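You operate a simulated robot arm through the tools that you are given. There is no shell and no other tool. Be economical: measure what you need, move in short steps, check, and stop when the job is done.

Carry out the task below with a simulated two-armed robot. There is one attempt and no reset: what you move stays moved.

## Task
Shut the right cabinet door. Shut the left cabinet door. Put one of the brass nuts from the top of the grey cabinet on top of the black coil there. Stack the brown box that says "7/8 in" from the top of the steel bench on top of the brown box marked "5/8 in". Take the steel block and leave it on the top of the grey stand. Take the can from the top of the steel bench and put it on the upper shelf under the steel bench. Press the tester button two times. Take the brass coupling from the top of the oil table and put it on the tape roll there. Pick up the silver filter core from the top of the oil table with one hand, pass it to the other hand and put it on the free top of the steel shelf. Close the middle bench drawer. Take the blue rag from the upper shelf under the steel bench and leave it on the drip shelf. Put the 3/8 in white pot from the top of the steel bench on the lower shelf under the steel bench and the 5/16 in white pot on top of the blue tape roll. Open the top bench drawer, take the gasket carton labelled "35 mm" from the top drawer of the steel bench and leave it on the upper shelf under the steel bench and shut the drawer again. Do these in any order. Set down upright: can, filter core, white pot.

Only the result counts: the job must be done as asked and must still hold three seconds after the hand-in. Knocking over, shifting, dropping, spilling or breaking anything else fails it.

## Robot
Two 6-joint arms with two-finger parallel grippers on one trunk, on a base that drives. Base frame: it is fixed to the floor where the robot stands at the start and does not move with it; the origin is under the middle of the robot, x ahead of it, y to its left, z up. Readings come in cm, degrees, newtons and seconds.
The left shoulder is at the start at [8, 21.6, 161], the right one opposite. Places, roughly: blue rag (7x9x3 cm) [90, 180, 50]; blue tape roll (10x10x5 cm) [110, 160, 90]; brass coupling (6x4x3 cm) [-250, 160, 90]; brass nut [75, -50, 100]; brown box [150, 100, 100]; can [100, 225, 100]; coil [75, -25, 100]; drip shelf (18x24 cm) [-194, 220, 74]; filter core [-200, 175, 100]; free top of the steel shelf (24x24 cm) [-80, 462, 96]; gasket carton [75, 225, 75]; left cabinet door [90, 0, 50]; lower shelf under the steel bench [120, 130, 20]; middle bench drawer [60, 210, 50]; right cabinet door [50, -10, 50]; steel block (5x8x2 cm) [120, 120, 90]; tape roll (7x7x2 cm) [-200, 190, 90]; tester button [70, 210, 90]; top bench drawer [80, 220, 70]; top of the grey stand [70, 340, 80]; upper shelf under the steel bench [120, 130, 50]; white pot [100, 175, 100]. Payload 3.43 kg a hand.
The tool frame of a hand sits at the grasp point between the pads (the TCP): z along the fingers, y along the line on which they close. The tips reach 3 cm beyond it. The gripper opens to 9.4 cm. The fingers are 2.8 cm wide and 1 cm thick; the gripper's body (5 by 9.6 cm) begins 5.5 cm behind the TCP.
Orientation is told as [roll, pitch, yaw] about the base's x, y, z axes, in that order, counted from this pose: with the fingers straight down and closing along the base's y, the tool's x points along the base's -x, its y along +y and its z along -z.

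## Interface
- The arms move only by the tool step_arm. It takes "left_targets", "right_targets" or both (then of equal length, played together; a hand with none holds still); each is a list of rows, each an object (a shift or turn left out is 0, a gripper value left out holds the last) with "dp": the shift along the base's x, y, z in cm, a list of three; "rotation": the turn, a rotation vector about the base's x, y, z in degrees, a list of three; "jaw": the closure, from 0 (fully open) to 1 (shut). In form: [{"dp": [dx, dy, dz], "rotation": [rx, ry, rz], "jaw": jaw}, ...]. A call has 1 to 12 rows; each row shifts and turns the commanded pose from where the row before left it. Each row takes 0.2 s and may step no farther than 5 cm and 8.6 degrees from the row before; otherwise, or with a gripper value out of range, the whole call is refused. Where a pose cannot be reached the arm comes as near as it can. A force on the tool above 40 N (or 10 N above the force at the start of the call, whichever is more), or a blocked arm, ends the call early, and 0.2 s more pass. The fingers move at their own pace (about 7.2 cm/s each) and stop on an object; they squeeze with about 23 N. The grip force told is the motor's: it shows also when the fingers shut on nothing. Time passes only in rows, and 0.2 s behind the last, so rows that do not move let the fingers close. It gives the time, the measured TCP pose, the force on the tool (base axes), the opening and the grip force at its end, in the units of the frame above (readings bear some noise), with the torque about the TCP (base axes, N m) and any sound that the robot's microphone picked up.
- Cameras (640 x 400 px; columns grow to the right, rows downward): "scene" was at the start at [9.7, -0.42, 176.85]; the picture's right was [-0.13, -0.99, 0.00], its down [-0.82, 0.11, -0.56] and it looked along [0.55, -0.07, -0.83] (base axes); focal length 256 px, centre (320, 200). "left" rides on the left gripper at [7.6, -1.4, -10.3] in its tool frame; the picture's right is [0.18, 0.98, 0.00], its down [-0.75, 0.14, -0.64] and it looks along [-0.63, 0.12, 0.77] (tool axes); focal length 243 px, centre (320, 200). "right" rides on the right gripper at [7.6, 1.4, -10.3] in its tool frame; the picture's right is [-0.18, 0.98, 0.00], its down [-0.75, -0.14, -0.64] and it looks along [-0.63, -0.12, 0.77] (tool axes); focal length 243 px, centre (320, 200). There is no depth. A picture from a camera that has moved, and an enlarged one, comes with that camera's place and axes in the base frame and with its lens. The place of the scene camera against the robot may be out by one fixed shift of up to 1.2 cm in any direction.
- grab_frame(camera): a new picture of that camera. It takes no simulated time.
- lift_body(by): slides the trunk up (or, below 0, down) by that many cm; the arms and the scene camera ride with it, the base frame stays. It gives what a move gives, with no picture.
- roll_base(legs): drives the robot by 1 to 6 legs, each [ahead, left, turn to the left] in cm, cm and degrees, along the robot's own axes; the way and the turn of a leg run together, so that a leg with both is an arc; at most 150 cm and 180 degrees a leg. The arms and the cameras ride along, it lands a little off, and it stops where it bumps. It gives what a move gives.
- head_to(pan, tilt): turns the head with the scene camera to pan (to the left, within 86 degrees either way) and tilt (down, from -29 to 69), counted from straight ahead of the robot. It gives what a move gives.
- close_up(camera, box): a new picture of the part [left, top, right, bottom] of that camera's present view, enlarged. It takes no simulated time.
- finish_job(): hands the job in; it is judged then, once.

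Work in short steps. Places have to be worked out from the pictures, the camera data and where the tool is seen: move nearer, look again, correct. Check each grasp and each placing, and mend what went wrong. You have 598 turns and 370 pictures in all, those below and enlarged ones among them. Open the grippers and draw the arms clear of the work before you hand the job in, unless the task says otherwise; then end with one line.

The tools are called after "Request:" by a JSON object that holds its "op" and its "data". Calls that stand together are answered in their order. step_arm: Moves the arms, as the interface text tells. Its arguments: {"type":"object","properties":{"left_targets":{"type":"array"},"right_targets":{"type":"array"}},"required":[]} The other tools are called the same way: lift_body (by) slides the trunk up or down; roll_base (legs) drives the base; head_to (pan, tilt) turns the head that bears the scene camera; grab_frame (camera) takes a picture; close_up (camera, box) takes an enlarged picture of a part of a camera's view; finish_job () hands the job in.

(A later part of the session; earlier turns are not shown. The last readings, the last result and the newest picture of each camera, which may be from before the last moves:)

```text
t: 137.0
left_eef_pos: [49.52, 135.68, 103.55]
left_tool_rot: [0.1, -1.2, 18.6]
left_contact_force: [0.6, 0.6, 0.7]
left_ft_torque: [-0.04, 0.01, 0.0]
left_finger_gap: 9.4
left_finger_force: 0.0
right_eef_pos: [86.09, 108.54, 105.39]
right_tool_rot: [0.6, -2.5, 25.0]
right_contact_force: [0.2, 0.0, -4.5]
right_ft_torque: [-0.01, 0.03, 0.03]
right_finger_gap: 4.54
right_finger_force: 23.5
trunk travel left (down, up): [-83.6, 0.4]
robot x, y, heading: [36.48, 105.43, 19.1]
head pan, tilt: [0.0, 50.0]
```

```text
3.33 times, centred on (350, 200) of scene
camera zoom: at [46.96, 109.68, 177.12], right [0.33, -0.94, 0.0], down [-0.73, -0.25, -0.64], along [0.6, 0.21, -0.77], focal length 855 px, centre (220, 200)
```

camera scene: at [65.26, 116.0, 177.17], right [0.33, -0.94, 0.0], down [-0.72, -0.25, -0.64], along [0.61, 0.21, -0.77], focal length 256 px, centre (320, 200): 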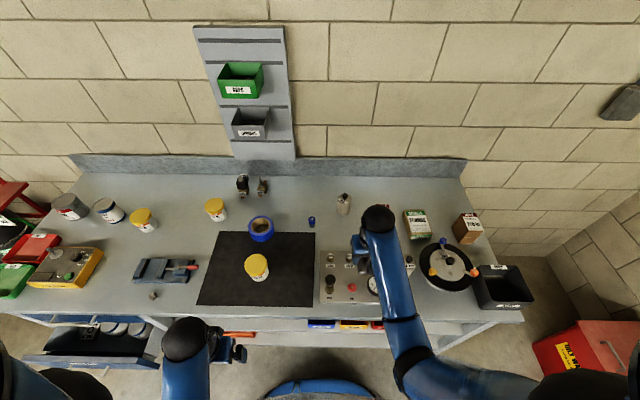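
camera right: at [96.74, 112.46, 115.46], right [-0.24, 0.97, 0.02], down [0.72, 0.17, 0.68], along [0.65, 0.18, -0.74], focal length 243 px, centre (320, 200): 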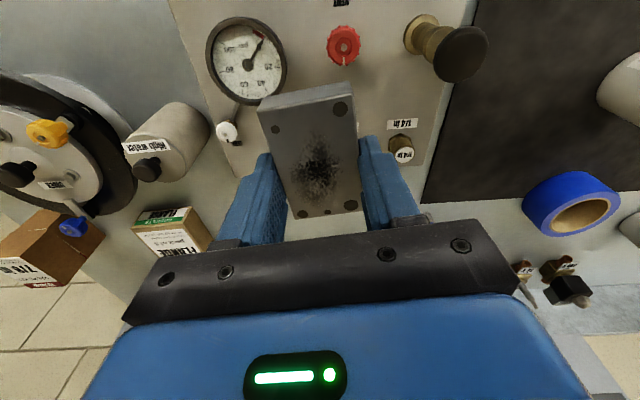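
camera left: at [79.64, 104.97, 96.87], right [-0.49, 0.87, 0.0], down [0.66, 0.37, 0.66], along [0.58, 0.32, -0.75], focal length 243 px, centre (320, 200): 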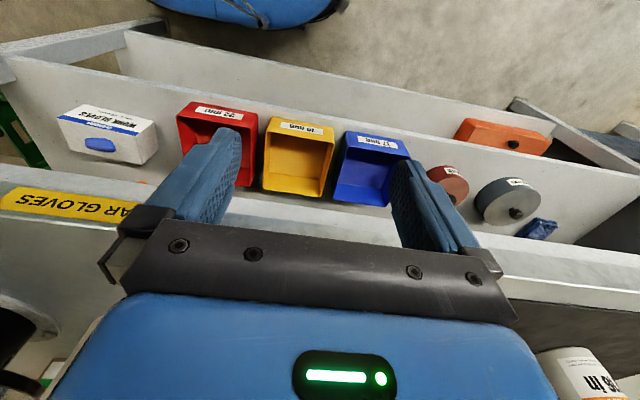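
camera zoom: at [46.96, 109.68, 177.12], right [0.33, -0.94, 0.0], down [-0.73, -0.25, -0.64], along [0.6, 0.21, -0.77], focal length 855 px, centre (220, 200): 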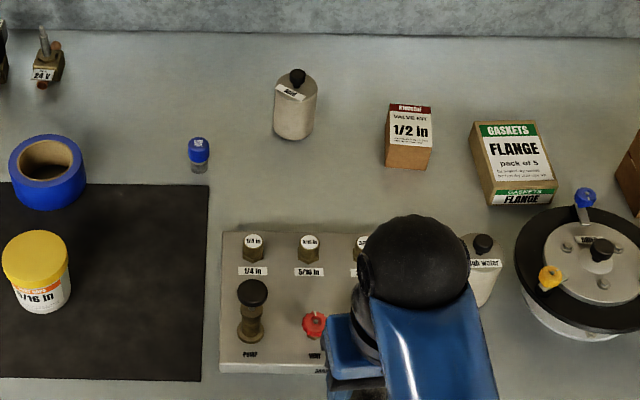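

All intact. Next I carry the block toward the grey stand: back off, strafe left, and look.

Request:
{"op": "roll_base", "data": {"legs": [[-18, 0, 0], [0, 130, 0]]}}

Request:
{"op": "head_to", "data": {"pan": 35, "tilt": 38}}

Request:
{"op": "grab_frame", "data": {"camera": "scene"}}

Request:
{"op": "head_to", "data": {"pan": -5, "tilt": 40}}

Request:
{"op": "grab_frame", "data": {"camera": "scene"}}

```text
t: 144.7
left_eef_pos: [-11.04, 254.8, 103.62]
left_tool_rot: [0.0, -1.4, 18.2]
left_contact_force: [0.8, -0.5, -1.2]
left_ft_torque: [0.01, 0.02, -0.01]
left_finger_gap: 9.41
left_finger_force: 0.1
right_eef_pos: [25.38, 227.21, 105.57]
right_tool_rot: [0.6, -2.8, 24.4]
right_contact_force: [-0.9, 0.4, -4.8]
right_ft_torque: [0.01, -0.06, 0.0]
right_finger_gap: 4.59
right_finger_force: 22.6
trunk travel left (down, up): [-83.6, 0.4]
robot x, y, heading: [-24.11, 224.93, 18.7]
head pan, tilt: [0.0, 50.0]
```

```text
t: 145.8
left_eef_pos: [-11.03, 254.85, 103.63]
left_tool_rot: [0.1, -1.3, 18.1]
left_contact_force: [-0.2, -0.7, 0.1]
left_ft_torque: [-0.01, 0.01, 0.04]
left_finger_gap: 9.39
left_finger_force: 0.3
right_eef_pos: [25.44, 227.27, 105.57]
right_tool_rot: [0.6, -2.8, 24.5]
right_contact_force: [0.4, -1.0, -4.6]
right_ft_torque: [0.04, -0.04, -0.01]
right_finger_gap: 4.56
right_finger_force: 23.1
trunk travel left (down, up): [-83.6, 0.4]
robot x, y, heading: [-23.77, 224.46, 19.0]
head pan, tilt: [35.0, 38.0]
```

```text
302 pictures are left
camera scene: at [-16.28, 233.24, 178.89], right [0.81, -0.59, 0.0], down [-0.36, -0.5, -0.79], along [0.47, 0.64, -0.62], focal length 256 px, centre (320, 200)
```

scene: 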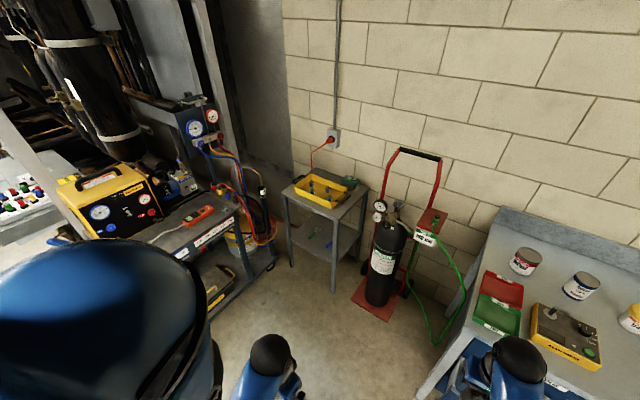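

```text
t: 146.8
left_eef_pos: [-11.0, 254.74, 103.68]
left_tool_rot: [0.1, -1.5, 18.1]
left_contact_force: [-0.2, -0.1, -0.1]
left_ft_torque: [0.01, 0.02, 0.01]
left_finger_gap: 9.4
left_finger_force: 0.0
right_eef_pos: [25.28, 227.1, 105.61]
right_tool_rot: [0.6, -2.8, 24.5]
right_contact_force: [0.7, 0.1, -4.7]
right_ft_torque: [0.02, -0.04, 0.02]
right_finger_gap: 4.58
right_finger_force: 23.0
trunk travel left (down, up): [-83.6, 0.4]
robot x, y, heading: [-23.7, 224.91, 18.9]
head pan, tilt: [-5.0, 40.0]
```

```text
301 pictures are left
camera scene: at [-13.11, 228.27, 178.59], right [0.24, -0.97, 0.0], down [-0.62, -0.15, -0.77], along [0.74, 0.18, -0.64], focal length 256 px, centre (320, 200)
```

scene: 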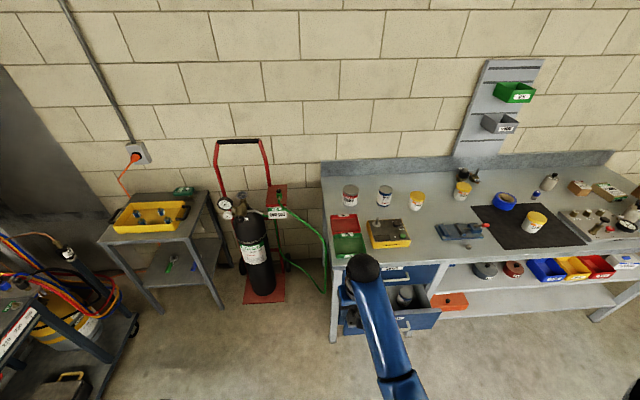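

The grey stand with a yellow tray is at the left. I zoom in on its top to find free space.

Request:
{"op": "close_up", "data": {"camera": "scene", "box": [80, 170, 240, 290]}}

```text
3.33 times, centred on (160, 230) of scene
camera zoom: at [-13.11, 228.27, 178.59], right [0.24, -0.97, 0.0], down [-0.62, -0.15, -0.77], along [0.74, 0.18, -0.64], focal length 855 px, centre (853, 100)
```

zoom: 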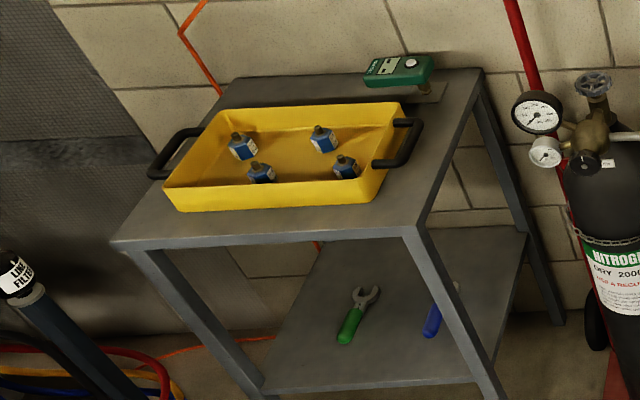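

The free spot is the stand's front-right corner beside the tray. I strafe left and move forward in two stages to approach it.

Request:
{"op": "roll_base", "data": {"legs": [[0, 71, 0], [40, 0, 0]]}}

Request:
{"op": "head_to", "data": {"pan": 0, "tilt": 50}}

Request:
{"op": "grab_frame", "data": {"camera": "scene"}}

```text
t: 152.8
left_eef_pos: [4.29, 335.33, 103.67]
left_tool_rot: [0.1, -1.5, 18.2]
left_contact_force: [-1.0, -0.6, -0.2]
left_ft_torque: [0.0, -0.03, 0.0]
left_finger_gap: 9.41
left_finger_force: 0.0
right_eef_pos: [40.56, 307.95, 105.7]
right_tool_rot: [0.6, -2.8, 24.7]
right_contact_force: [0.2, -0.8, -5.1]
right_ft_torque: [0.01, -0.03, 0.0]
right_finger_gap: 4.6
right_finger_force: 23.0
trunk travel left (down, up): [-83.6, 0.4]
robot x, y, heading: [-8.98, 305.46, 18.8]
head pan, tilt: [-5.0, 40.0]
```

```text
t: 153.6
left_eef_pos: [4.41, 335.42, 103.62]
left_tool_rot: [0.0, -1.4, 18.2]
left_contact_force: [0.3, -0.4, 0.8]
left_ft_torque: [0.02, -0.02, -0.02]
left_finger_gap: 9.4
left_finger_force: 0.1
right_eef_pos: [40.77, 307.99, 105.5]
right_tool_rot: [0.7, -2.8, 24.6]
right_contact_force: [-0.1, 0.2, -4.2]
right_ft_torque: [0.01, -0.03, -0.01]
right_finger_gap: 4.56
right_finger_force: 23.0
trunk travel left (down, up): [-83.6, 0.4]
robot x, y, heading: [-8.39, 305.52, 18.9]
head pan, tilt: [0.0, 50.0]
```

```text
299 pictures are left
camera scene: at [1.24, 309.37, 177.19], right [0.32, -0.95, 0.0], down [-0.72, -0.25, -0.64], along [0.61, 0.21, -0.77], focal length 256 px, centre (320, 200)
```

scene: 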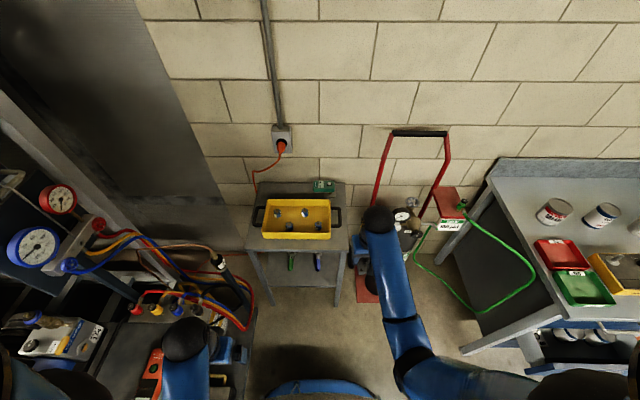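

The left hand hangs over the tool cart. I tuck it toward the robot's centre-front before approaching.

Request:
{"op": "step_arm", "data": {"left_targets": [{"dp": [3.5, -3, 0]}, {"dp": [4, -2.8, 0]}, {"dp": [4, -2.8, 0]}, {"dp": [4, -2.8, 0]}]}}

Request:
{"op": "close_up", "data": {"camera": "scene", "box": [220, 160, 380, 300]}}

```text
t: 154.6
left_eef_pos: [20.09, 324.16, 103.53]
left_tool_rot: [0.3, -1.1, 18.4]
left_contact_force: [0.0, 0.1, 0.1]
left_ft_torque: [0.0, 0.0, 0.02]
left_finger_gap: 9.39
left_finger_force: 0.0
right_eef_pos: [40.9, 307.86, 105.53]
right_tool_rot: [0.7, -2.7, 24.6]
right_contact_force: [1.2, -1.0, -5.3]
right_ft_torque: [0.01, 0.0, -0.03]
right_finger_gap: 4.57
right_finger_force: 22.9
trunk travel left (down, up): [-83.6, 0.4]
robot x, y, heading: [-8.48, 305.61, 18.9]
head pan, tilt: [0.0, 50.0]
```

```text
2.86 times, centred on (300, 230) of scene
camera zoom: at [1.63, 309.29, 177.16], right [0.32, -0.95, 0.0], down [-0.73, -0.25, -0.64], along [0.61, 0.21, -0.77], focal length 733 px, centre (377, 114)
```

zoom: 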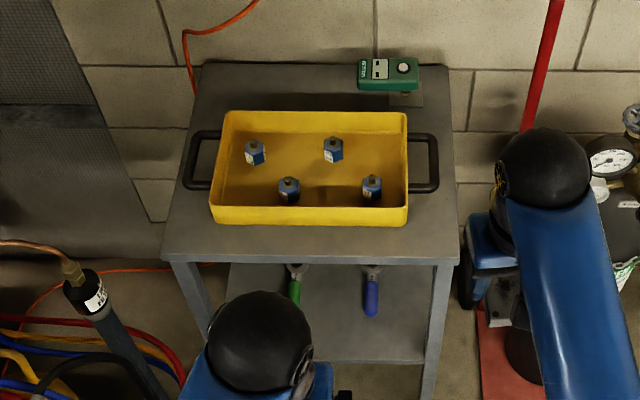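

The free corner centre is ≈(59.7,320.6), top z≈78. I move the right hand 5 cm left first (away from the gas bottle), rotate it to match, then drive forward.

Request:
{"op": "step_arm", "data": {"right_targets": [{"dp": [-1.2, 3.4, 0], "rotation": [0, 0, -3.5]}, {"dp": [-0.7, 2.1, 0], "rotation": [0, 2.5, -3.5]}]}}

Request:
{"op": "roll_base", "data": {"legs": [[20, 0, 0]]}}

Request:
{"op": "grab_frame", "data": {"camera": "right"}}

Request:
{"op": "grab_frame", "data": {"camera": "scene"}}

```text
t: 155.2
left_eef_pos: [20.03, 324.49, 103.57]
left_tool_rot: [-0.1, -1.3, 18.1]
left_contact_force: [-0.1, 0.7, 0.2]
left_ft_torque: [0.0, 0.01, -0.02]
left_finger_gap: 9.41
left_finger_force: 0.0
right_eef_pos: [38.98, 313.71, 105.49]
right_tool_rot: [1.4, -0.4, 17.5]
right_contact_force: [0.7, -0.7, -4.8]
right_ft_torque: [0.01, -0.02, -0.02]
right_finger_gap: 4.61
right_finger_force: 22.7
trunk travel left (down, up): [-83.6, 0.4]
robot x, y, heading: [-8.51, 304.85, 18.7]
head pan, tilt: [0.0, 50.0]
```

```text
t: 156.8
left_eef_pos: [38.44, 330.64, 103.77]
left_tool_rot: [0.1, -1.6, 18.2]
left_contact_force: [0.1, -0.1, -0.1]
left_ft_torque: [0.02, -0.04, -0.01]
left_finger_gap: 9.38
left_finger_force: 0.1
right_eef_pos: [57.46, 319.8, 105.65]
right_tool_rot: [1.4, -0.6, 17.5]
right_contact_force: [-1.4, -0.1, -4.6]
right_ft_torque: [0.02, -0.06, 0.03]
right_finger_gap: 4.57
right_finger_force: 23.4
trunk travel left (down, up): [-83.6, 0.4]
robot x, y, heading: [10.58, 311.96, 19.1]
head pan, tilt: [0.0, 50.0]
```

```text
297 pictures are left
camera right: at [49.75, 318.62, 115.85], right [-0.12, 0.99, 0.03], down [0.76, 0.08, 0.65], along [0.64, 0.1, -0.76], focal length 243 px, centre (320, 200)
```

right: 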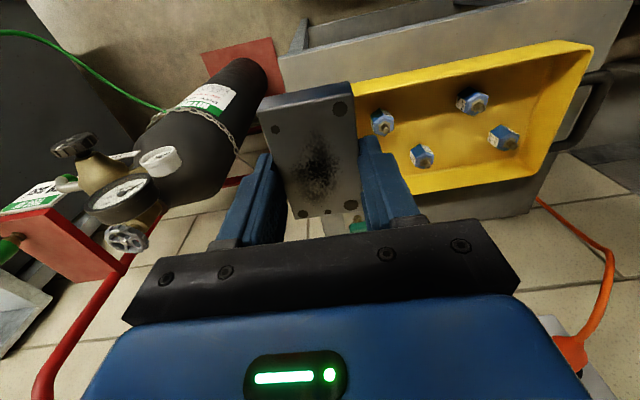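

```text
296 pictures are left
camera scene: at [19.71, 315.69, 177.23], right [0.32, -0.95, 0.0], down [-0.72, -0.25, -0.65], along [0.61, 0.21, -0.76], focal length 256 px, centre (320, 200)
```

scene: 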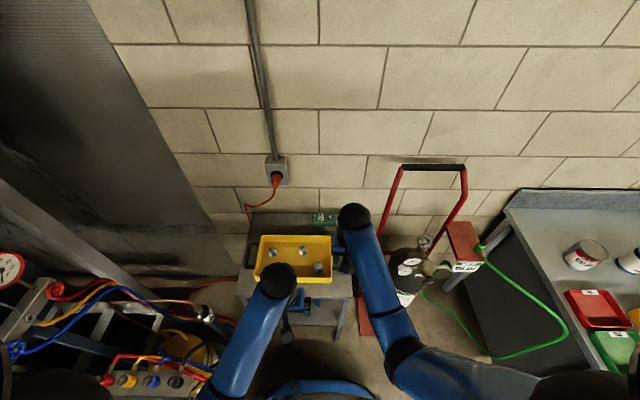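

Near the spot. I nudge 2 cm forward and lower the trunk 14 cm to look from closer.

Request:
{"op": "step_arm", "data": {"right_targets": [{"dp": [2.2, 0, 0]}]}}

Request:
{"op": "lift_body", "data": {"by": -14}}

Request:
{"op": "grab_frame", "data": {"camera": "right"}}

Request:
{"op": "grab_frame", "data": {"camera": "left"}}

Request:
{"op": "close_up", "data": {"camera": "scene", "box": [220, 150, 420, 350]}}

```text
t: 157.2
left_eef_pos: [39.1, 330.83, 103.49]
left_tool_rot: [0.0, -1.2, 18.3]
left_contact_force: [0.1, 0.2, -0.3]
left_ft_torque: [-0.01, 0.03, -0.01]
left_finger_gap: 9.4
left_finger_force: 0.1
right_eef_pos: [60.34, 320.1, 105.26]
right_tool_rot: [1.4, -0.1, 17.4]
right_contact_force: [0.8, 0.2, -4.4]
right_ft_torque: [0.0, 0.0, -0.03]
right_finger_gap: 4.55
right_finger_force: 22.9
trunk travel left (down, up): [-83.6, 0.4]
robot x, y, heading: [10.5, 311.66, 18.6]
head pan, tilt: [0.0, 50.0]
```

```text
t: 158.8
left_eef_pos: [38.74, 330.78, 89.49]
left_tool_rot: [0.1, -1.4, 18.2]
left_contact_force: [-0.1, -0.6, -0.2]
left_ft_torque: [-0.01, 0.0, 0.03]
left_finger_gap: 9.41
left_finger_force: 0.1
right_eef_pos: [60.0, 319.98, 91.49]
right_tool_rot: [1.5, -0.4, 17.5]
right_contact_force: [0.2, -0.9, -5.0]
right_ft_torque: [-0.01, 0.0, 0.02]
right_finger_gap: 4.6
right_finger_force: 22.6
trunk travel left (down, up): [-69.6, 14.4]
robot x, y, heading: [10.55, 311.73, 18.5]
head pan, tilt: [0.0, 50.0]
```

```text
295 pictures are left
camera right: at [52.33, 318.79, 101.7], right [-0.12, 0.99, 0.03], down [0.76, 0.08, 0.64], along [0.64, 0.1, -0.77], focal length 243 px, centre (320, 200)
```

right: 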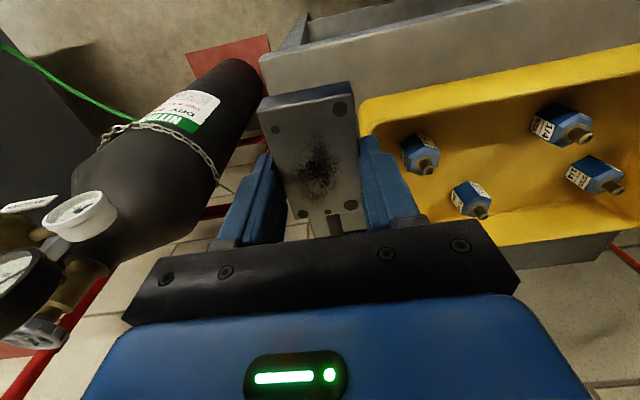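

```text
294 pictures are left
camera left: at [31.74, 327.01, 99.61], right [-0.48, 0.88, 0.0], down [0.66, 0.36, 0.66], along [0.58, 0.32, -0.75], focal length 243 px, centre (320, 200)
```

left: 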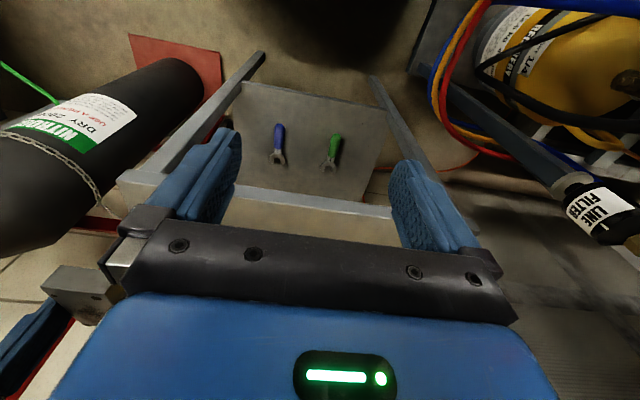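

```text
2.00 times, centred on (320, 250) of scene
camera zoom: at [20.29, 315.9, 163.19], right [0.32, -0.95, 0.0], down [-0.72, -0.25, -0.64], along [0.61, 0.21, -0.77], focal length 513 px, centre (320, 100)
```

zoom: 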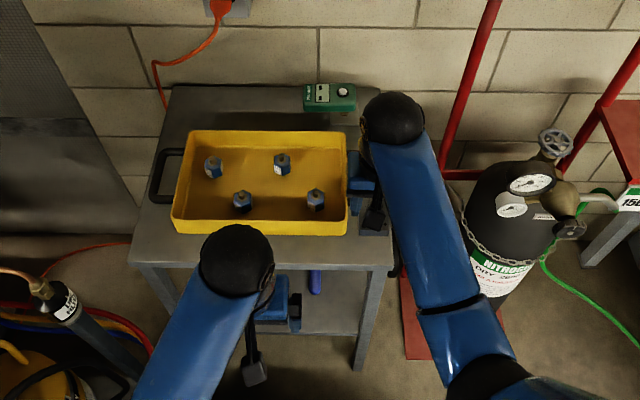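

The stand corner is at ≈(57.2,315.0) and the tray rim leaves about 7 cm. I shift 0.8 cm to the right, level the block, and lower toward the surface.

Request:
{"op": "step_arm", "data": {"right_targets": [{"dp": [0.3, -0.75, 0], "rotation": [-1.3, -0.4, 0]}]}}

Request:
{"op": "lift_body", "data": {"by": -8}}

Request:
{"op": "grab_frame", "data": {"camera": "right"}}

```text
t: 159.2
left_eef_pos: [38.83, 330.72, 89.57]
left_tool_rot: [0.2, -1.3, 18.3]
left_contact_force: [0.7, -0.1, -0.4]
left_ft_torque: [0.01, 0.02, -0.04]
left_finger_gap: 9.43
left_finger_force: 0.1
right_eef_pos: [60.42, 319.19, 91.52]
right_tool_rot: [0.0, -0.2, 17.5]
right_contact_force: [0.1, -0.1, -3.6]
right_ft_torque: [0.05, -0.05, 0.02]
right_finger_gap: 4.59
right_finger_force: 23.0
trunk travel left (down, up): [-69.6, 14.4]
robot x, y, heading: [10.4, 311.83, 19.0]
head pan, tilt: [0.0, 50.0]
```

```text
t: 160.4
left_eef_pos: [38.94, 330.76, 81.56]
left_tool_rot: [0.1, -1.5, 18.2]
left_contact_force: [0.5, 0.1, 0.0]
left_ft_torque: [0.02, 0.03, 0.01]
left_finger_gap: 9.38
left_finger_force: 0.0
right_eef_pos: [60.3, 319.25, 83.4]
right_tool_rot: [-0.1, -0.4, 17.6]
right_contact_force: [0.5, -0.5, -4.5]
right_ft_torque: [0.0, 0.0, 0.02]
right_finger_gap: 4.59
right_finger_force: 23.2
trunk travel left (down, up): [-61.6, 22.4]
robot x, y, heading: [10.35, 311.64, 18.9]
head pan, tilt: [0.0, 50.0]
```

```text
292 pictures are left
camera right: at [52.57, 318.27, 93.66], right [-0.12, 0.99, 0.0], down [0.76, 0.09, 0.65], along [0.64, 0.08, -0.76], focal length 243 px, centre (320, 200)
```

right: 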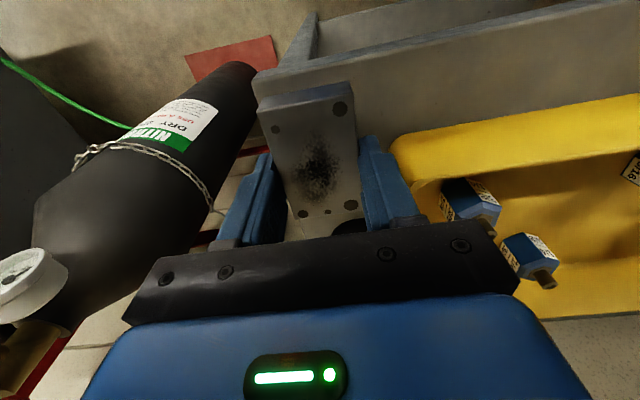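

I zoom to judge the block's margin to the stand's right edge.

Request:
{"op": "close_up", "data": {"camera": "right", "box": [220, 30, 420, 240]}}

```text
1.90 times, centred on (320, 135) of right
camera zoom: at [52.57, 318.27, 93.66], right [-0.12, 0.99, 0.0], down [0.76, 0.09, 0.65], along [0.64, 0.08, -0.76], focal length 462 px, centre (320, 324)
```

zoom: 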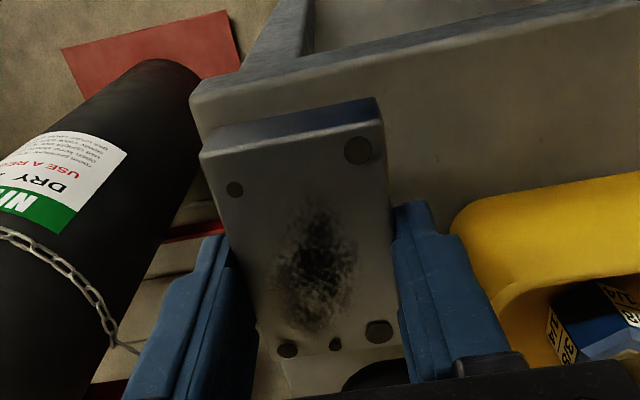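

The block sits within the top with ~0.7 cm margin on the right. I lower to contact.

Request:
{"op": "lift_body", "data": {"by": -1.8}}

Request:
{"op": "step_arm", "data": {"right_targets": [{"dp": [0, 0, -0.25]}]}}

Request:
{"op": "step_arm", "data": {"right_targets": [{"dp": [0, 0, -0.25]}]}}

```text
t: 161.1
left_eef_pos: [38.82, 330.8, 79.81]
left_tool_rot: [0.1, -1.4, 18.2]
left_contact_force: [0.8, 0.6, -0.4]
left_ft_torque: [0.01, -0.01, -0.05]
left_finger_gap: 9.38
left_finger_force: 0.0
right_eef_pos: [60.39, 319.3, 81.61]
right_tool_rot: [0.0, -0.3, 17.5]
right_contact_force: [0.2, -0.3, -4.2]
right_ft_torque: [0.03, -0.02, -0.04]
right_finger_gap: 4.57
right_finger_force: 23.2
trunk travel left (down, up): [-59.8, 24.2]
robot x, y, heading: [10.66, 311.9, 19.0]
head pan, tilt: [0.0, 50.0]
```

```text
t: 161.5
left_eef_pos: [38.87, 330.77, 79.67]
left_tool_rot: [0.1, -1.4, 18.2]
left_contact_force: [-0.4, 0.1, 0.8]
left_ft_torque: [0.01, 0.0, 0.03]
left_finger_gap: 9.37
left_finger_force: 0.2
right_eef_pos: [60.32, 319.34, 81.36]
right_tool_rot: [0.0, -0.3, 17.5]
right_contact_force: [0.5, -0.8, -4.4]
right_ft_torque: [-0.01, -0.01, -0.02]
right_finger_gap: 4.58
right_finger_force: 23.4
trunk travel left (down, up): [-59.8, 24.2]
robot x, y, heading: [10.53, 311.87, 18.9]
head pan, tilt: [0.0, 50.0]
```

```text
t: 161.9
left_eef_pos: [38.8, 330.79, 79.76]
left_tool_rot: [0.1, -1.5, 18.2]
left_contact_force: [0.0, 0.2, 0.2]
left_ft_torque: [0.0, 0.0, -0.01]
left_finger_gap: 9.4
left_finger_force: 0.0
right_eef_pos: [60.41, 319.26, 81.21]
right_tool_rot: [0.1, -0.4, 17.6]
right_contact_force: [-0.5, -0.1, -5.4]
right_ft_torque: [0.01, -0.01, 0.0]
right_finger_gap: 4.59
right_finger_force: 23.5
trunk travel left (down, up): [-59.8, 24.2]
robot x, y, heading: [10.59, 311.87, 18.9]
head pan, tilt: [0.0, 50.0]
```

Request:
{"op": "step_arm", "data": {"right_targets": [{"dp": [0, 0, -0.25]}, {"dp": [0, 0, -0.2]}]}}

Request:
{"op": "step_arm", "data": {"right_targets": [{"dp": [0, 0, -0.25]}]}}

```text
t: 162.5
left_eef_pos: [38.76, 330.79, 79.84]
left_tool_rot: [0.1, -1.5, 18.1]
left_contact_force: [-0.6, -0.7, -0.2]
left_ft_torque: [-0.03, 0.02, -0.03]
left_finger_gap: 9.41
left_finger_force: 0.0
right_eef_pos: [60.3, 319.4, 81.05]
right_tool_rot: [0.1, -0.7, 17.5]
right_contact_force: [3.1, -1.9, 19.6]
right_ft_torque: [-0.37, -0.06, -0.03]
right_finger_gap: 4.59
right_finger_force: 22.8
trunk travel left (down, up): [-59.8, 24.2]
robot x, y, heading: [10.42, 311.86, 18.7]
head pan, tilt: [0.0, 50.0]
```

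```text
t: 162.9
left_eef_pos: [38.64, 330.8, 79.83]
left_tool_rot: [-0.1, -1.5, 18.0]
left_contact_force: [0.3, 0.2, -0.1]
left_ft_torque: [0.02, -0.02, 0.01]
left_finger_gap: 9.41
left_finger_force: 0.0
right_eef_pos: [60.33, 319.4, 80.93]
right_tool_rot: [0.1, -1.1, 17.4]
right_contact_force: [-5.7, -3.9, 20.8]
right_ft_torque: [-0.7, 0.69, -0.06]
right_finger_gap: 4.58
right_finger_force: 22.8
trunk travel left (down, up): [-59.8, 24.2]
robot x, y, heading: [10.73, 311.85, 18.8]
head pan, tilt: [0.0, 50.0]
stopped in row 1 (right hand): the force on the tool passed its limit at 41 N (the readings are from after the stop); the commanded pose is now the measured one
```

Firm contact. I open just a centimetre and lift straight up.

Request:
{"op": "step_arm", "data": {"right_targets": [{"jaw": 0.42}, {"jaw": 0.42}, {"jaw": 0.42}]}}

Request:
{"op": "lift_body", "data": {"by": 16}}

Request:
{"op": "grab_frame", "data": {"camera": "right"}}

```text
t: 163.8
left_eef_pos: [38.68, 330.82, 79.87]
left_tool_rot: [-0.1, -1.5, 18.2]
left_contact_force: [0.6, -0.1, 0.4]
left_ft_torque: [-0.03, -0.03, 0.0]
left_finger_gap: 9.4
left_finger_force: 0.0
right_eef_pos: [60.39, 319.59, 81.07]
right_tool_rot: [0.1, -1.1, 17.5]
right_contact_force: [-8.2, 7.5, 23.7]
right_ft_torque: [-0.43, 0.36, -0.08]
right_finger_gap: 4.99
right_finger_force: 0.0
trunk travel left (down, up): [-59.8, 24.2]
robot x, y, heading: [10.38, 311.69, 18.9]
head pan, tilt: [0.0, 50.0]
```

```text
t: 165.6
left_eef_pos: [38.88, 330.77, 95.72]
left_tool_rot: [0.1, -1.3, 18.2]
left_contact_force: [-0.5, 0.5, 0.2]
left_ft_torque: [0.02, 0.01, -0.05]
left_finger_gap: 9.39
left_finger_force: 0.0
right_eef_pos: [60.61, 319.34, 96.81]
right_tool_rot: [0.0, -0.8, 17.4]
right_contact_force: [-0.1, -0.3, 0.0]
right_ft_torque: [0.01, -0.01, -0.04]
right_finger_gap: 5.47
right_finger_force: 0.0
trunk travel left (down, up): [-75.8, 8.2]
robot x, y, heading: [10.68, 311.71, 18.9]
head pan, tilt: [0.0, 50.0]
```

```text
290 pictures are left
camera right: at [52.7, 318.36, 106.9], right [-0.12, 0.99, 0.0], down [0.75, 0.09, 0.65], along [0.65, 0.08, -0.76], focal length 243 px, centre (320, 200)
```

right: 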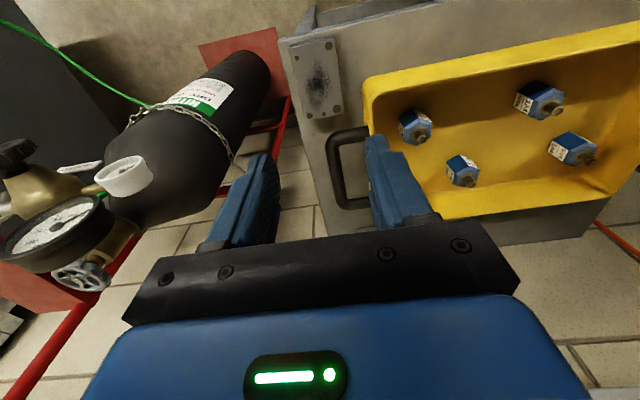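

The block is placed neatly. I back away and return to the bench's left end to work on the drawers.

Request:
{"op": "lift_body", "data": {"by": 8}}

Request:
{"op": "roll_base", "data": {"legs": [[-57, 0, 0], [0, -105, 0]]}}

Request:
{"op": "head_to", "data": {"pan": 0, "tilt": 45}}

Request:
{"op": "grab_frame", "data": {"camera": "scene"}}

```text
t: 166.8
left_eef_pos: [38.86, 330.72, 103.79]
left_tool_rot: [0.2, -1.5, 18.3]
left_contact_force: [-1.4, 0.0, 0.8]
left_ft_torque: [0.0, 0.02, 0.01]
left_finger_gap: 9.43
left_finger_force: 0.1
right_eef_pos: [60.56, 319.34, 104.74]
right_tool_rot: [0.0, -0.7, 17.5]
right_contact_force: [0.2, 0.6, -0.3]
right_ft_torque: [-0.01, 0.0, -0.02]
right_finger_gap: 5.47
right_finger_force: 0.0
trunk travel left (down, up): [-83.8, 0.2]
robot x, y, heading: [10.71, 311.81, 19.0]
head pan, tilt: [0.0, 50.0]
```

```text
t: 175.1
left_eef_pos: [19.53, 211.9, 103.73]
left_tool_rot: [0.0, -1.4, 17.8]
left_contact_force: [0.0, 0.0, -0.1]
left_ft_torque: [-0.04, 0.01, 0.0]
left_finger_gap: 9.4
left_finger_force: 0.1
right_eef_pos: [41.21, 200.28, 104.87]
right_tool_rot: [0.0, -0.8, 17.2]
right_contact_force: [-0.2, 0.6, 0.0]
right_ft_torque: [-0.03, -0.01, -0.01]
right_finger_gap: 5.44
right_finger_force: 0.2
trunk travel left (down, up): [-83.8, 0.2]
robot x, y, heading: [-8.89, 193.11, 18.6]
head pan, tilt: [0.0, 50.0]
```

```text
t: 175.7
left_eef_pos: [19.53, 211.72, 103.76]
left_tool_rot: [0.0, -1.4, 17.8]
left_contact_force: [-0.7, 0.0, 0.7]
left_ft_torque: [0.0, 0.01, -0.03]
left_finger_gap: 9.39
left_finger_force: 0.0
right_eef_pos: [41.13, 200.18, 104.83]
right_tool_rot: [0.2, -0.9, 17.1]
right_contact_force: [-0.1, -0.6, -0.4]
right_ft_torque: [0.03, -0.01, -0.01]
right_finger_gap: 5.42
right_finger_force: 0.0
trunk travel left (down, up): [-83.8, 0.2]
robot x, y, heading: [-9.0, 192.75, 18.5]
head pan, tilt: [0.0, 45.0]
```

```text
289 pictures are left
camera scene: at [1.23, 197.15, 178.07], right [0.32, -0.95, 0.0], down [-0.67, -0.22, -0.71], along [0.67, 0.22, -0.71], focal length 256 px, centre (320, 200)
```

scene: 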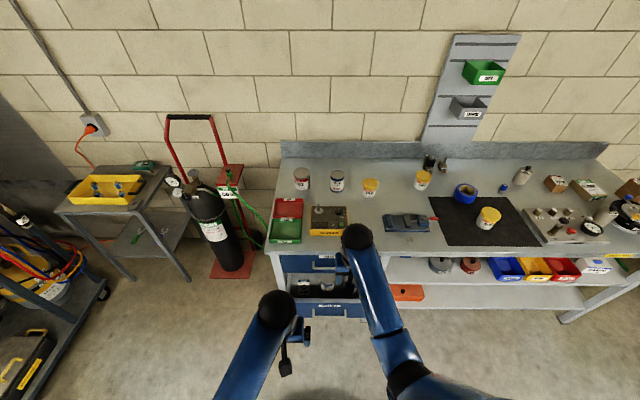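

The drawers are straight ahead. I zoom on them and on the tester box and cans.

Request:
{"op": "close_up", "data": {"camera": "scene", "box": [250, 230, 410, 340]}}

Request:
{"op": "close_up", "data": {"camera": "scene", "box": [260, 140, 420, 250]}}

```text
3.64 times, centred on (330, 285) of scene
camera zoom: at [1.23, 197.15, 178.07], right [0.32, -0.95, 0.0], down [-0.67, -0.22, -0.71], along [0.67, 0.22, -0.71], focal length 933 px, centre (284, -109)
```

zoom: 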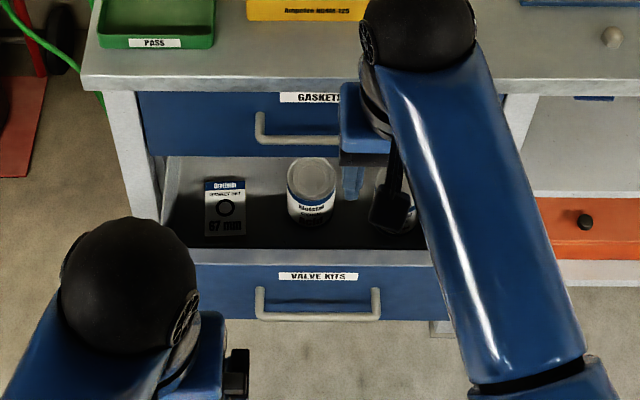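

```text
3.64 times, centred on (340, 195) of scene
camera zoom: at [1.23, 197.15, 178.07], right [0.32, -0.95, 0.0], down [-0.67, -0.22, -0.71], along [0.67, 0.22, -0.71], focal length 933 px, centre (247, 218)
```

zoom: 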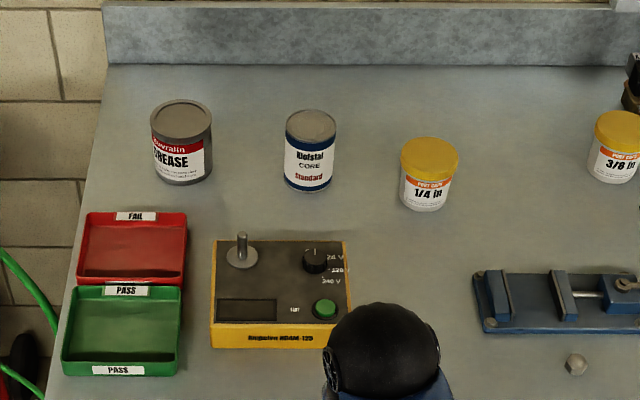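

The Klofstal CORE tin is the can (same kind as those in the drawer). The middle drawer front is near u≈-13 of the bench edge. I close the right jaw, lower the trunk 43 cm in front of it, and look.

Request:
{"op": "step_arm", "data": {"right_targets": [{"dp": [-3, 2, 0], "jaw": 1}, {"dp": [-2, 3, 0], "jaw": 1}, {"jaw": 1}]}}

Request:
{"op": "lift_body", "data": {"by": -43}}

Request:
{"op": "grab_frame", "data": {"camera": "right"}}

Request:
{"op": "grab_frame", "data": {"camera": "scene"}}

```text
t: 176.5
left_eef_pos: [19.57, 211.6, 103.78]
left_tool_rot: [0.1, -1.3, 17.8]
left_contact_force: [0.0, 0.3, -1.0]
left_ft_torque: [0.04, 0.02, 0.02]
left_finger_gap: 9.39
left_finger_force: 0.0
right_eef_pos: [36.12, 205.18, 104.65]
right_tool_rot: [0.1, -0.8, 16.9]
right_contact_force: [-0.7, 0.2, 0.1]
right_ft_torque: [0.04, -0.02, 0.0]
right_finger_gap: 0.0
right_finger_force: 23.0
trunk travel left (down, up): [-83.8, 0.2]
robot x, y, heading: [-9.18, 193.39, 18.4]
head pan, tilt: [0.0, 45.0]
```

```text
refused: -43 is not a number from -40 to 40
```

```text
286 pictures are left
camera right: at [28.28, 204.28, 114.88], right [-0.11, 0.99, 0.0], down [0.75, 0.08, 0.65], along [0.65, 0.08, -0.76], focal length 243 px, centre (320, 200)
```

right: 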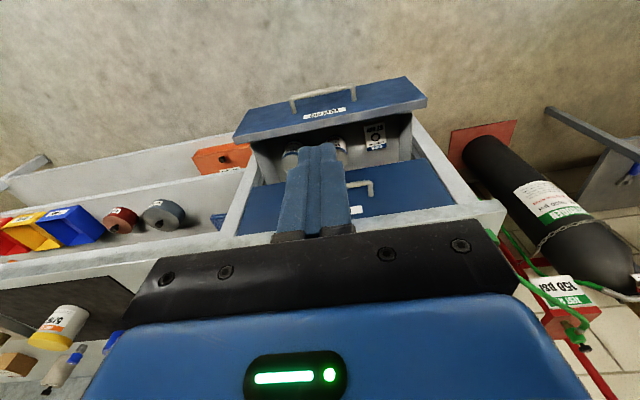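

```text
285 pictures are left
camera scene: at [1.35, 197.09, 178.07], right [0.32, -0.95, 0.0], down [-0.67, -0.22, -0.71], along [0.67, 0.22, -0.71], focal length 256 px, centre (320, 200)
```

scene: 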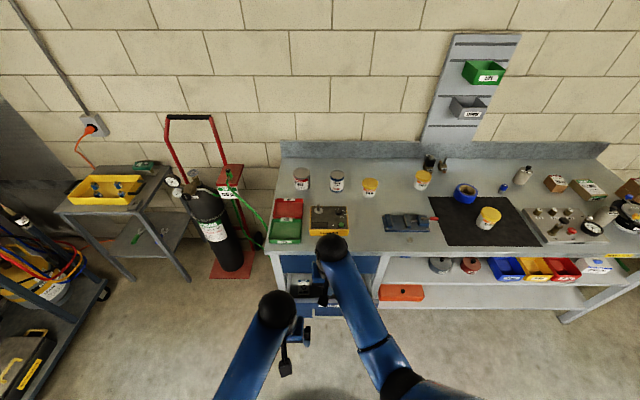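

Limit is 40 per call. The panel centre is ≈(49,208.4); the hand is 13 cm in front of it. I lower 40.

Request:
{"op": "lift_body", "data": {"by": -40}}

Request:
{"op": "grab_frame", "data": {"camera": "right"}}

Request:
{"op": "grab_frame", "data": {"camera": "scene"}}

```text
t: 180.3
left_eef_pos: [19.55, 211.71, 63.85]
left_tool_rot: [0.1, -1.4, 17.8]
left_contact_force: [-0.5, 0.8, -0.4]
left_ft_torque: [0.03, -0.03, 0.0]
left_finger_gap: 9.41
left_finger_force: 0.0
right_eef_pos: [36.03, 205.28, 64.76]
right_tool_rot: [0.1, -0.8, 17.2]
right_contact_force: [-0.4, -0.2, 0.0]
right_ft_torque: [0.02, 0.0, -0.04]
right_finger_gap: 0.0
right_finger_force: 23.0
trunk travel left (down, up): [-43.8, 40.2]
robot x, y, heading: [-9.04, 193.27, 18.6]
head pan, tilt: [0.0, 45.0]
```

```text
284 pictures are left
camera right: at [28.24, 204.26, 74.91], right [-0.11, 0.99, 0.0], down [0.75, 0.08, 0.65], along [0.65, 0.08, -0.76], focal length 243 px, centre (320, 200)
```

right: 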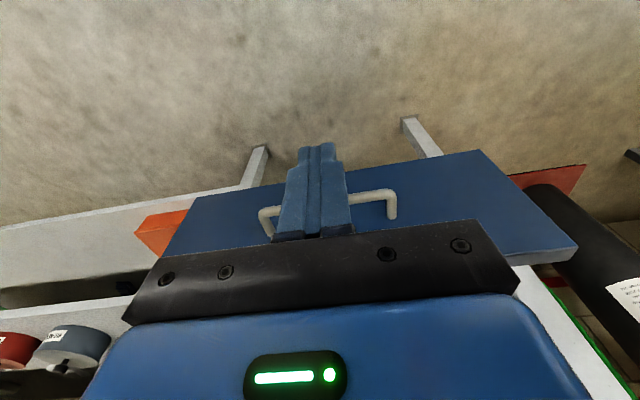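

```text
283 pictures are left
camera scene: at [1.25, 197.08, 138.08], right [0.32, -0.95, 0.0], down [-0.67, -0.22, -0.71], along [0.67, 0.22, -0.71], focal length 256 px, centre (320, 200)
```

scene: 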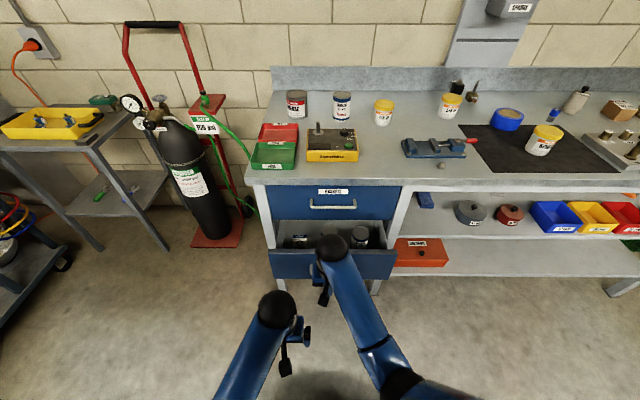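

Panel top edge is z≈61.5, handle ≈54.5, so I go down 4.8 to push just above the handle, drive 10 cm closer, then push slowly with the arm.

Request:
{"op": "lift_body", "data": {"by": -4.8}}

Request:
{"op": "roll_base", "data": {"legs": [[9, 0, 0]]}}

Request:
{"op": "step_arm", "data": {"right_targets": [{"dp": [1.9, 0.65, 0]}, {"dp": [1.9, 0.65, 0]}, {"dp": [1.9, 0.65, 0]}, {"dp": [1.9, 0.65, 0]}, {"dp": [1.9, 0.65, 0]}, {"dp": [1.9, 0.65, 0]}, {"dp": [1.9, 0.65, 0]}, {"dp": [1.9, 0.65, 0]}]}}

Request:
{"op": "grab_frame", "data": {"camera": "scene"}}

```text
t: 181.2
left_eef_pos: [19.52, 211.69, 59.04]
left_tool_rot: [0.1, -1.3, 17.8]
left_contact_force: [-0.2, -0.2, 0.1]
left_ft_torque: [0.04, 0.0, 0.02]
left_finger_gap: 9.41
left_finger_force: 0.1
right_eef_pos: [36.04, 205.2, 59.88]
right_tool_rot: [0.1, -0.9, 17.1]
right_contact_force: [-0.2, 0.6, 0.4]
right_ft_torque: [-0.01, 0.0, 0.01]
right_finger_gap: 0.01
right_finger_force: 23.1
trunk travel left (down, up): [-39.0, 45.0]
robot x, y, heading: [-8.91, 192.91, 18.6]
head pan, tilt: [0.0, 45.0]
```

```text
t: 182.4
left_eef_pos: [28.08, 214.71, 58.91]
left_tool_rot: [0.1, -1.3, 17.7]
left_contact_force: [-0.4, 0.5, -0.1]
left_ft_torque: [-0.01, 0.01, 0.02]
left_finger_gap: 9.39
left_finger_force: 0.0
right_eef_pos: [44.71, 208.03, 60.01]
right_tool_rot: [0.1, -0.8, 17.0]
right_contact_force: [0.5, -0.4, -0.2]
right_ft_torque: [-0.02, -0.01, -0.02]
right_finger_gap: 0.0
right_finger_force: 23.6
trunk travel left (down, up): [-39.0, 45.0]
robot x, y, heading: [-0.54, 195.8, 18.4]
head pan, tilt: [0.0, 45.0]
```

```text
t: 184.3
left_eef_pos: [25.88, 212.5, 59.81]
left_tool_rot: [0.2, -2.4, 16.8]
left_contact_force: [0.5, -0.5, -0.4]
left_ft_torque: [0.02, -0.01, -0.02]
left_finger_gap: 9.4
left_finger_force: 0.0
right_eef_pos: [55.38, 211.87, 60.22]
right_tool_rot: [0.1, 0.3, 18.3]
right_contact_force: [-88.7, -27.1, 35.7]
right_ft_torque: [4.04, -13.32, 0.05]
right_finger_gap: 0.0
right_finger_force: 23.0
trunk travel left (down, up): [-39.0, 45.0]
robot x, y, heading: [-1.84, 194.65, 17.6]
head pan, tilt: [0.0, 45.0]
stopped in row 8 (right hand): the force on the tool passed its limit at 189 N (the readings are from after the stop); the commanded pose is now the measured one
```

```text
282 pictures are left
camera scene: at [6.11, 197.64, 133.61], right [0.3, -0.95, 0.0], down [-0.66, -0.21, -0.72], along [0.69, 0.22, -0.69], focal length 256 px, centre (320, 200)
```

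scene: 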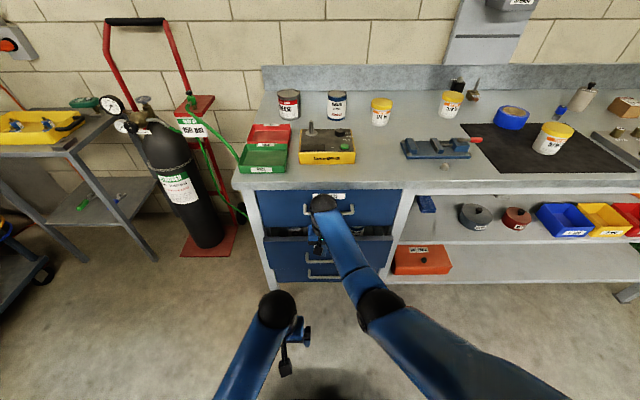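

The gripper body met the top drawer's handle with ~4 cm to go. I back off, tilt the fingers forward, and push with just the tips.

Request:
{"op": "step_arm", "data": {"right_targets": [{"dp": [-3.8, -1.2, 0]}, {"dp": [-3.8, -1.2, 0]}, {"dp": [-1.5, -0.5, 0], "rotation": [2.4, -7.6, 0]}, {"dp": [-1.5, -0.5, 0], "rotation": [2.4, -7.6, 0]}, {"dp": [-1.5, -0.5, 0], "rotation": [2.4, -7.6, 0]}, {"dp": [0, 0, 0], "rotation": [2.4, -7.6, 0]}, {"dp": [0, 0, 0], "rotation": [2.4, -7.6, 0]}, {"dp": [0, 0, 0], "rotation": [2.4, -7.6, 0]}]}}

Request:
{"op": "grab_frame", "data": {"camera": "right"}}

Request:
{"op": "grab_frame", "data": {"camera": "scene"}}

```text
t: 186.1
left_eef_pos: [27.01, 213.09, 59.01]
left_tool_rot: [0.0, -1.4, 16.8]
left_contact_force: [-0.4, 0.7, 0.2]
left_ft_torque: [0.01, 0.01, 0.0]
left_finger_gap: 9.39
left_finger_force: 0.0
right_eef_pos: [44.64, 207.93, 58.74]
right_tool_rot: [-0.4, -46.5, 17.7]
right_contact_force: [-0.6, 0.4, -0.1]
right_ft_torque: [-0.02, 0.0, 0.02]
right_finger_gap: 0.0
right_finger_force: 22.9
trunk travel left (down, up): [-39.0, 45.0]
robot x, y, heading: [-1.86, 195.26, 17.4]
head pan, tilt: [0.0, 45.0]
```

```text
281 pictures are left
camera right: at [32.09, 205.47, 60.18], right [-0.17, 0.98, 0.13], down [0.09, -0.11, 0.99], along [0.98, 0.18, -0.07], focal length 243 px, centre (320, 200)
```

right: 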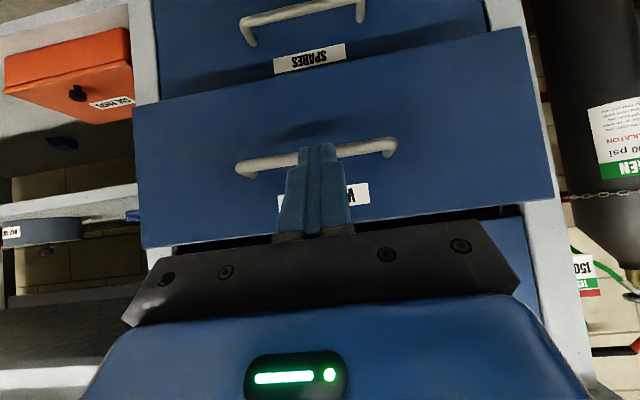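

```text
280 pictures are left
camera scene: at [8.52, 198.83, 133.28], right [0.3, -0.95, 0.0], down [-0.67, -0.21, -0.71], along [0.67, 0.21, -0.71], focal length 256 px, centre (320, 200)
```

scene: 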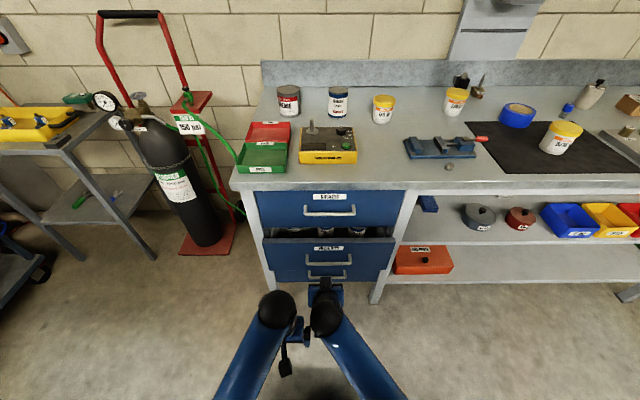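

The fingertips now lead. I raise 1.5 cm and push the panel closed.

Request:
{"op": "step_arm", "data": {"right_targets": [{"dp": [0, 0, 1.5]}, {"dp": [1.9, 0.6, 0]}, {"dp": [1.9, 0.6, 0]}, {"dp": [1.9, 0.6, 0]}, {"dp": [1.9, 0.6, 0]}, {"dp": [1.9, 0.6, 0]}, {"dp": [1.9, 0.6, 0]}, {"dp": [1.9, 0.6, 0]}]}}

Request:
{"op": "grab_frame", "data": {"camera": "scene"}}

```text
t: 187.9
left_eef_pos: [27.06, 213.18, 58.9]
left_tool_rot: [0.2, -1.3, 16.8]
left_contact_force: [0.2, 0.3, -0.3]
left_ft_torque: [0.03, 0.01, 0.03]
left_finger_gap: 9.38
left_finger_force: 0.1
right_eef_pos: [58.13, 212.26, 60.04]
right_tool_rot: [-0.4, -46.2, 17.8]
right_contact_force: [-0.4, -0.5, 0.3]
right_ft_torque: [0.03, 0.0, 0.02]
right_finger_gap: 0.0
right_finger_force: 23.1
trunk travel left (down, up): [-39.0, 45.0]
robot x, y, heading: [-1.85, 195.03, 17.5]
head pan, tilt: [0.0, 45.0]
```

```text
279 pictures are left
camera scene: at [8.59, 198.89, 133.27], right [0.3, -0.95, 0.0], down [-0.67, -0.21, -0.71], along [0.67, 0.21, -0.71], focal length 256 px, centre (320, 200)
```

scene: 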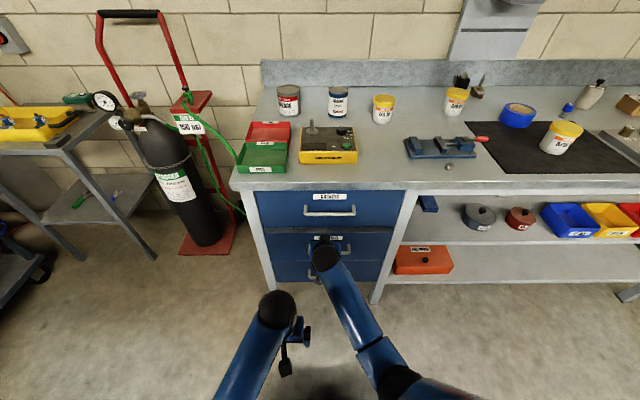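

Nearly closed. A few more small pushes until it seats.

Request:
{"op": "step_arm", "data": {"right_targets": [{"dp": [0.95, 0.3, 0]}, {"dp": [0.95, 0.3, 0]}, {"dp": [0.95, 0.3, 0]}, {"dp": [0.95, 0.3, 0]}]}}

Request:
{"op": "close_up", "data": {"camera": "scene", "box": [230, 160, 430, 300]}}

```text
t: 188.6
left_eef_pos: [26.68, 212.98, 59.1]
left_tool_rot: [0.1, -1.6, 16.7]
left_contact_force: [0.5, 0.5, 0.4]
left_ft_torque: [0.0, 0.02, 0.03]
left_finger_gap: 9.41
left_finger_force: 0.1
right_eef_pos: [59.54, 212.85, 59.79]
right_tool_rot: [-0.7, -45.6, 18.0]
right_contact_force: [-22.2, -7.3, 9.8]
right_ft_torque: [0.0, 0.0, 0.05]
right_finger_gap: 0.0
right_finger_force: 23.0
trunk travel left (down, up): [-39.0, 45.0]
robot x, y, heading: [-1.95, 194.77, 17.4]
head pan, tilt: [0.0, 45.0]
stopped in row 3 (right hand): the force on the tool passed its limit at 52 N (the readings are from after the stop); the commanded pose is now the measured one
```

```text
2.86 times, centred on (330, 230) of scene
camera zoom: at [8.02, 198.66, 133.33], right [0.3, -0.95, 0.0], down [-0.67, -0.21, -0.71], along [0.68, 0.21, -0.71], focal length 733 px, centre (291, 114)
```

zoom: 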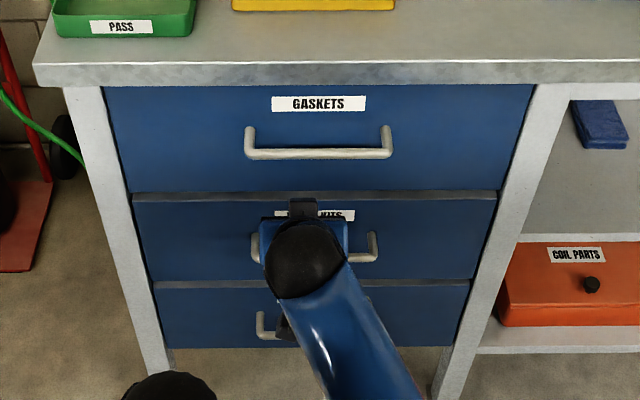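

The middle drawer is seated. For the top drawer I'll grip its bar handle (≈(58.4,211.3,75.9)) with fingers pointing forward, closing vertically. First I back off and level the tool forward.

Request:
{"op": "step_arm", "data": {"right_targets": [{"dp": [-4.5, -1.5, 0]}, {"dp": [-4.5, -1.5, 0]}, {"dp": [-4.5, -1.5, 0]}, {"dp": [-1.5, -0.5, 0], "rotation": [2.6, -8.1, 0], "jaw": 0}, {"dp": [0, 0, 0], "rotation": [2.6, -8.1, 0]}, {"dp": [0, 0, 0], "rotation": [2.6, -8.1, 0]}, {"dp": [0, 0, 0], "rotation": [2.6, -8.1, 0]}, {"dp": [0, 0, 0], "rotation": [2.6, -8.1, 0]}]}}

Request:
{"op": "lift_body", "data": {"by": 16}}

Request:
{"op": "grab_frame", "data": {"camera": "right"}}

```text
t: 190.4
left_eef_pos: [27.06, 213.21, 58.95]
left_tool_rot: [0.2, -1.3, 16.8]
left_contact_force: [-0.6, 0.8, -0.4]
left_ft_torque: [-0.02, 0.0, 0.02]
left_finger_gap: 9.43
left_finger_force: 0.1
right_eef_pos: [44.93, 207.99, 59.59]
right_tool_rot: [-4.1, -88.1, 21.6]
right_contact_force: [0.2, -0.3, -0.4]
right_ft_torque: [0.0, 0.0, 0.0]
right_finger_gap: 9.43
right_finger_force: 0.0
trunk travel left (down, up): [-39.0, 45.0]
robot x, y, heading: [-1.56, 194.98, 17.3]
head pan, tilt: [0.0, 45.0]
```

```text
t: 192.2
left_eef_pos: [27.04, 213.1, 75.08]
left_tool_rot: [0.1, -1.3, 16.8]
left_contact_force: [0.1, 0.3, 0.1]
left_ft_torque: [0.02, 0.03, -0.03]
left_finger_gap: 9.4
left_finger_force: 0.1
right_eef_pos: [45.0, 207.9, 75.55]
right_tool_rot: [-3.8, -88.1, 21.0]
right_contact_force: [-0.1, -0.1, -0.3]
right_ft_torque: [-0.01, -0.04, -0.01]
right_finger_gap: 9.4
right_finger_force: 0.0
trunk travel left (down, up): [-55.0, 29.0]
robot x, y, heading: [-1.9, 195.24, 17.6]
head pan, tilt: [0.0, 45.0]
```

```text
277 pictures are left
camera right: at [34.44, 206.08, 68.25], right [-0.29, 0.94, 0.18], down [-0.55, -0.32, 0.77], along [0.79, 0.12, 0.61], focal length 243 px, centre (320, 200)
```

right: 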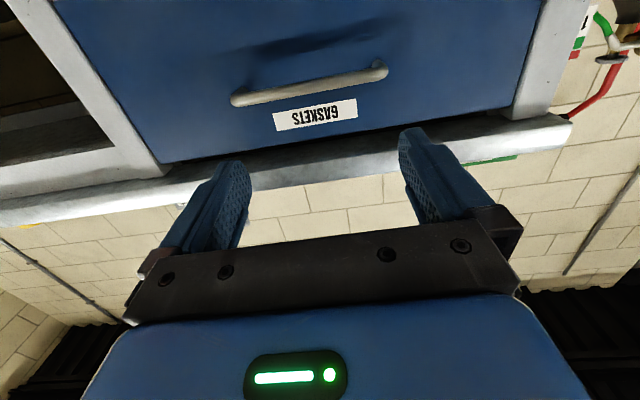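

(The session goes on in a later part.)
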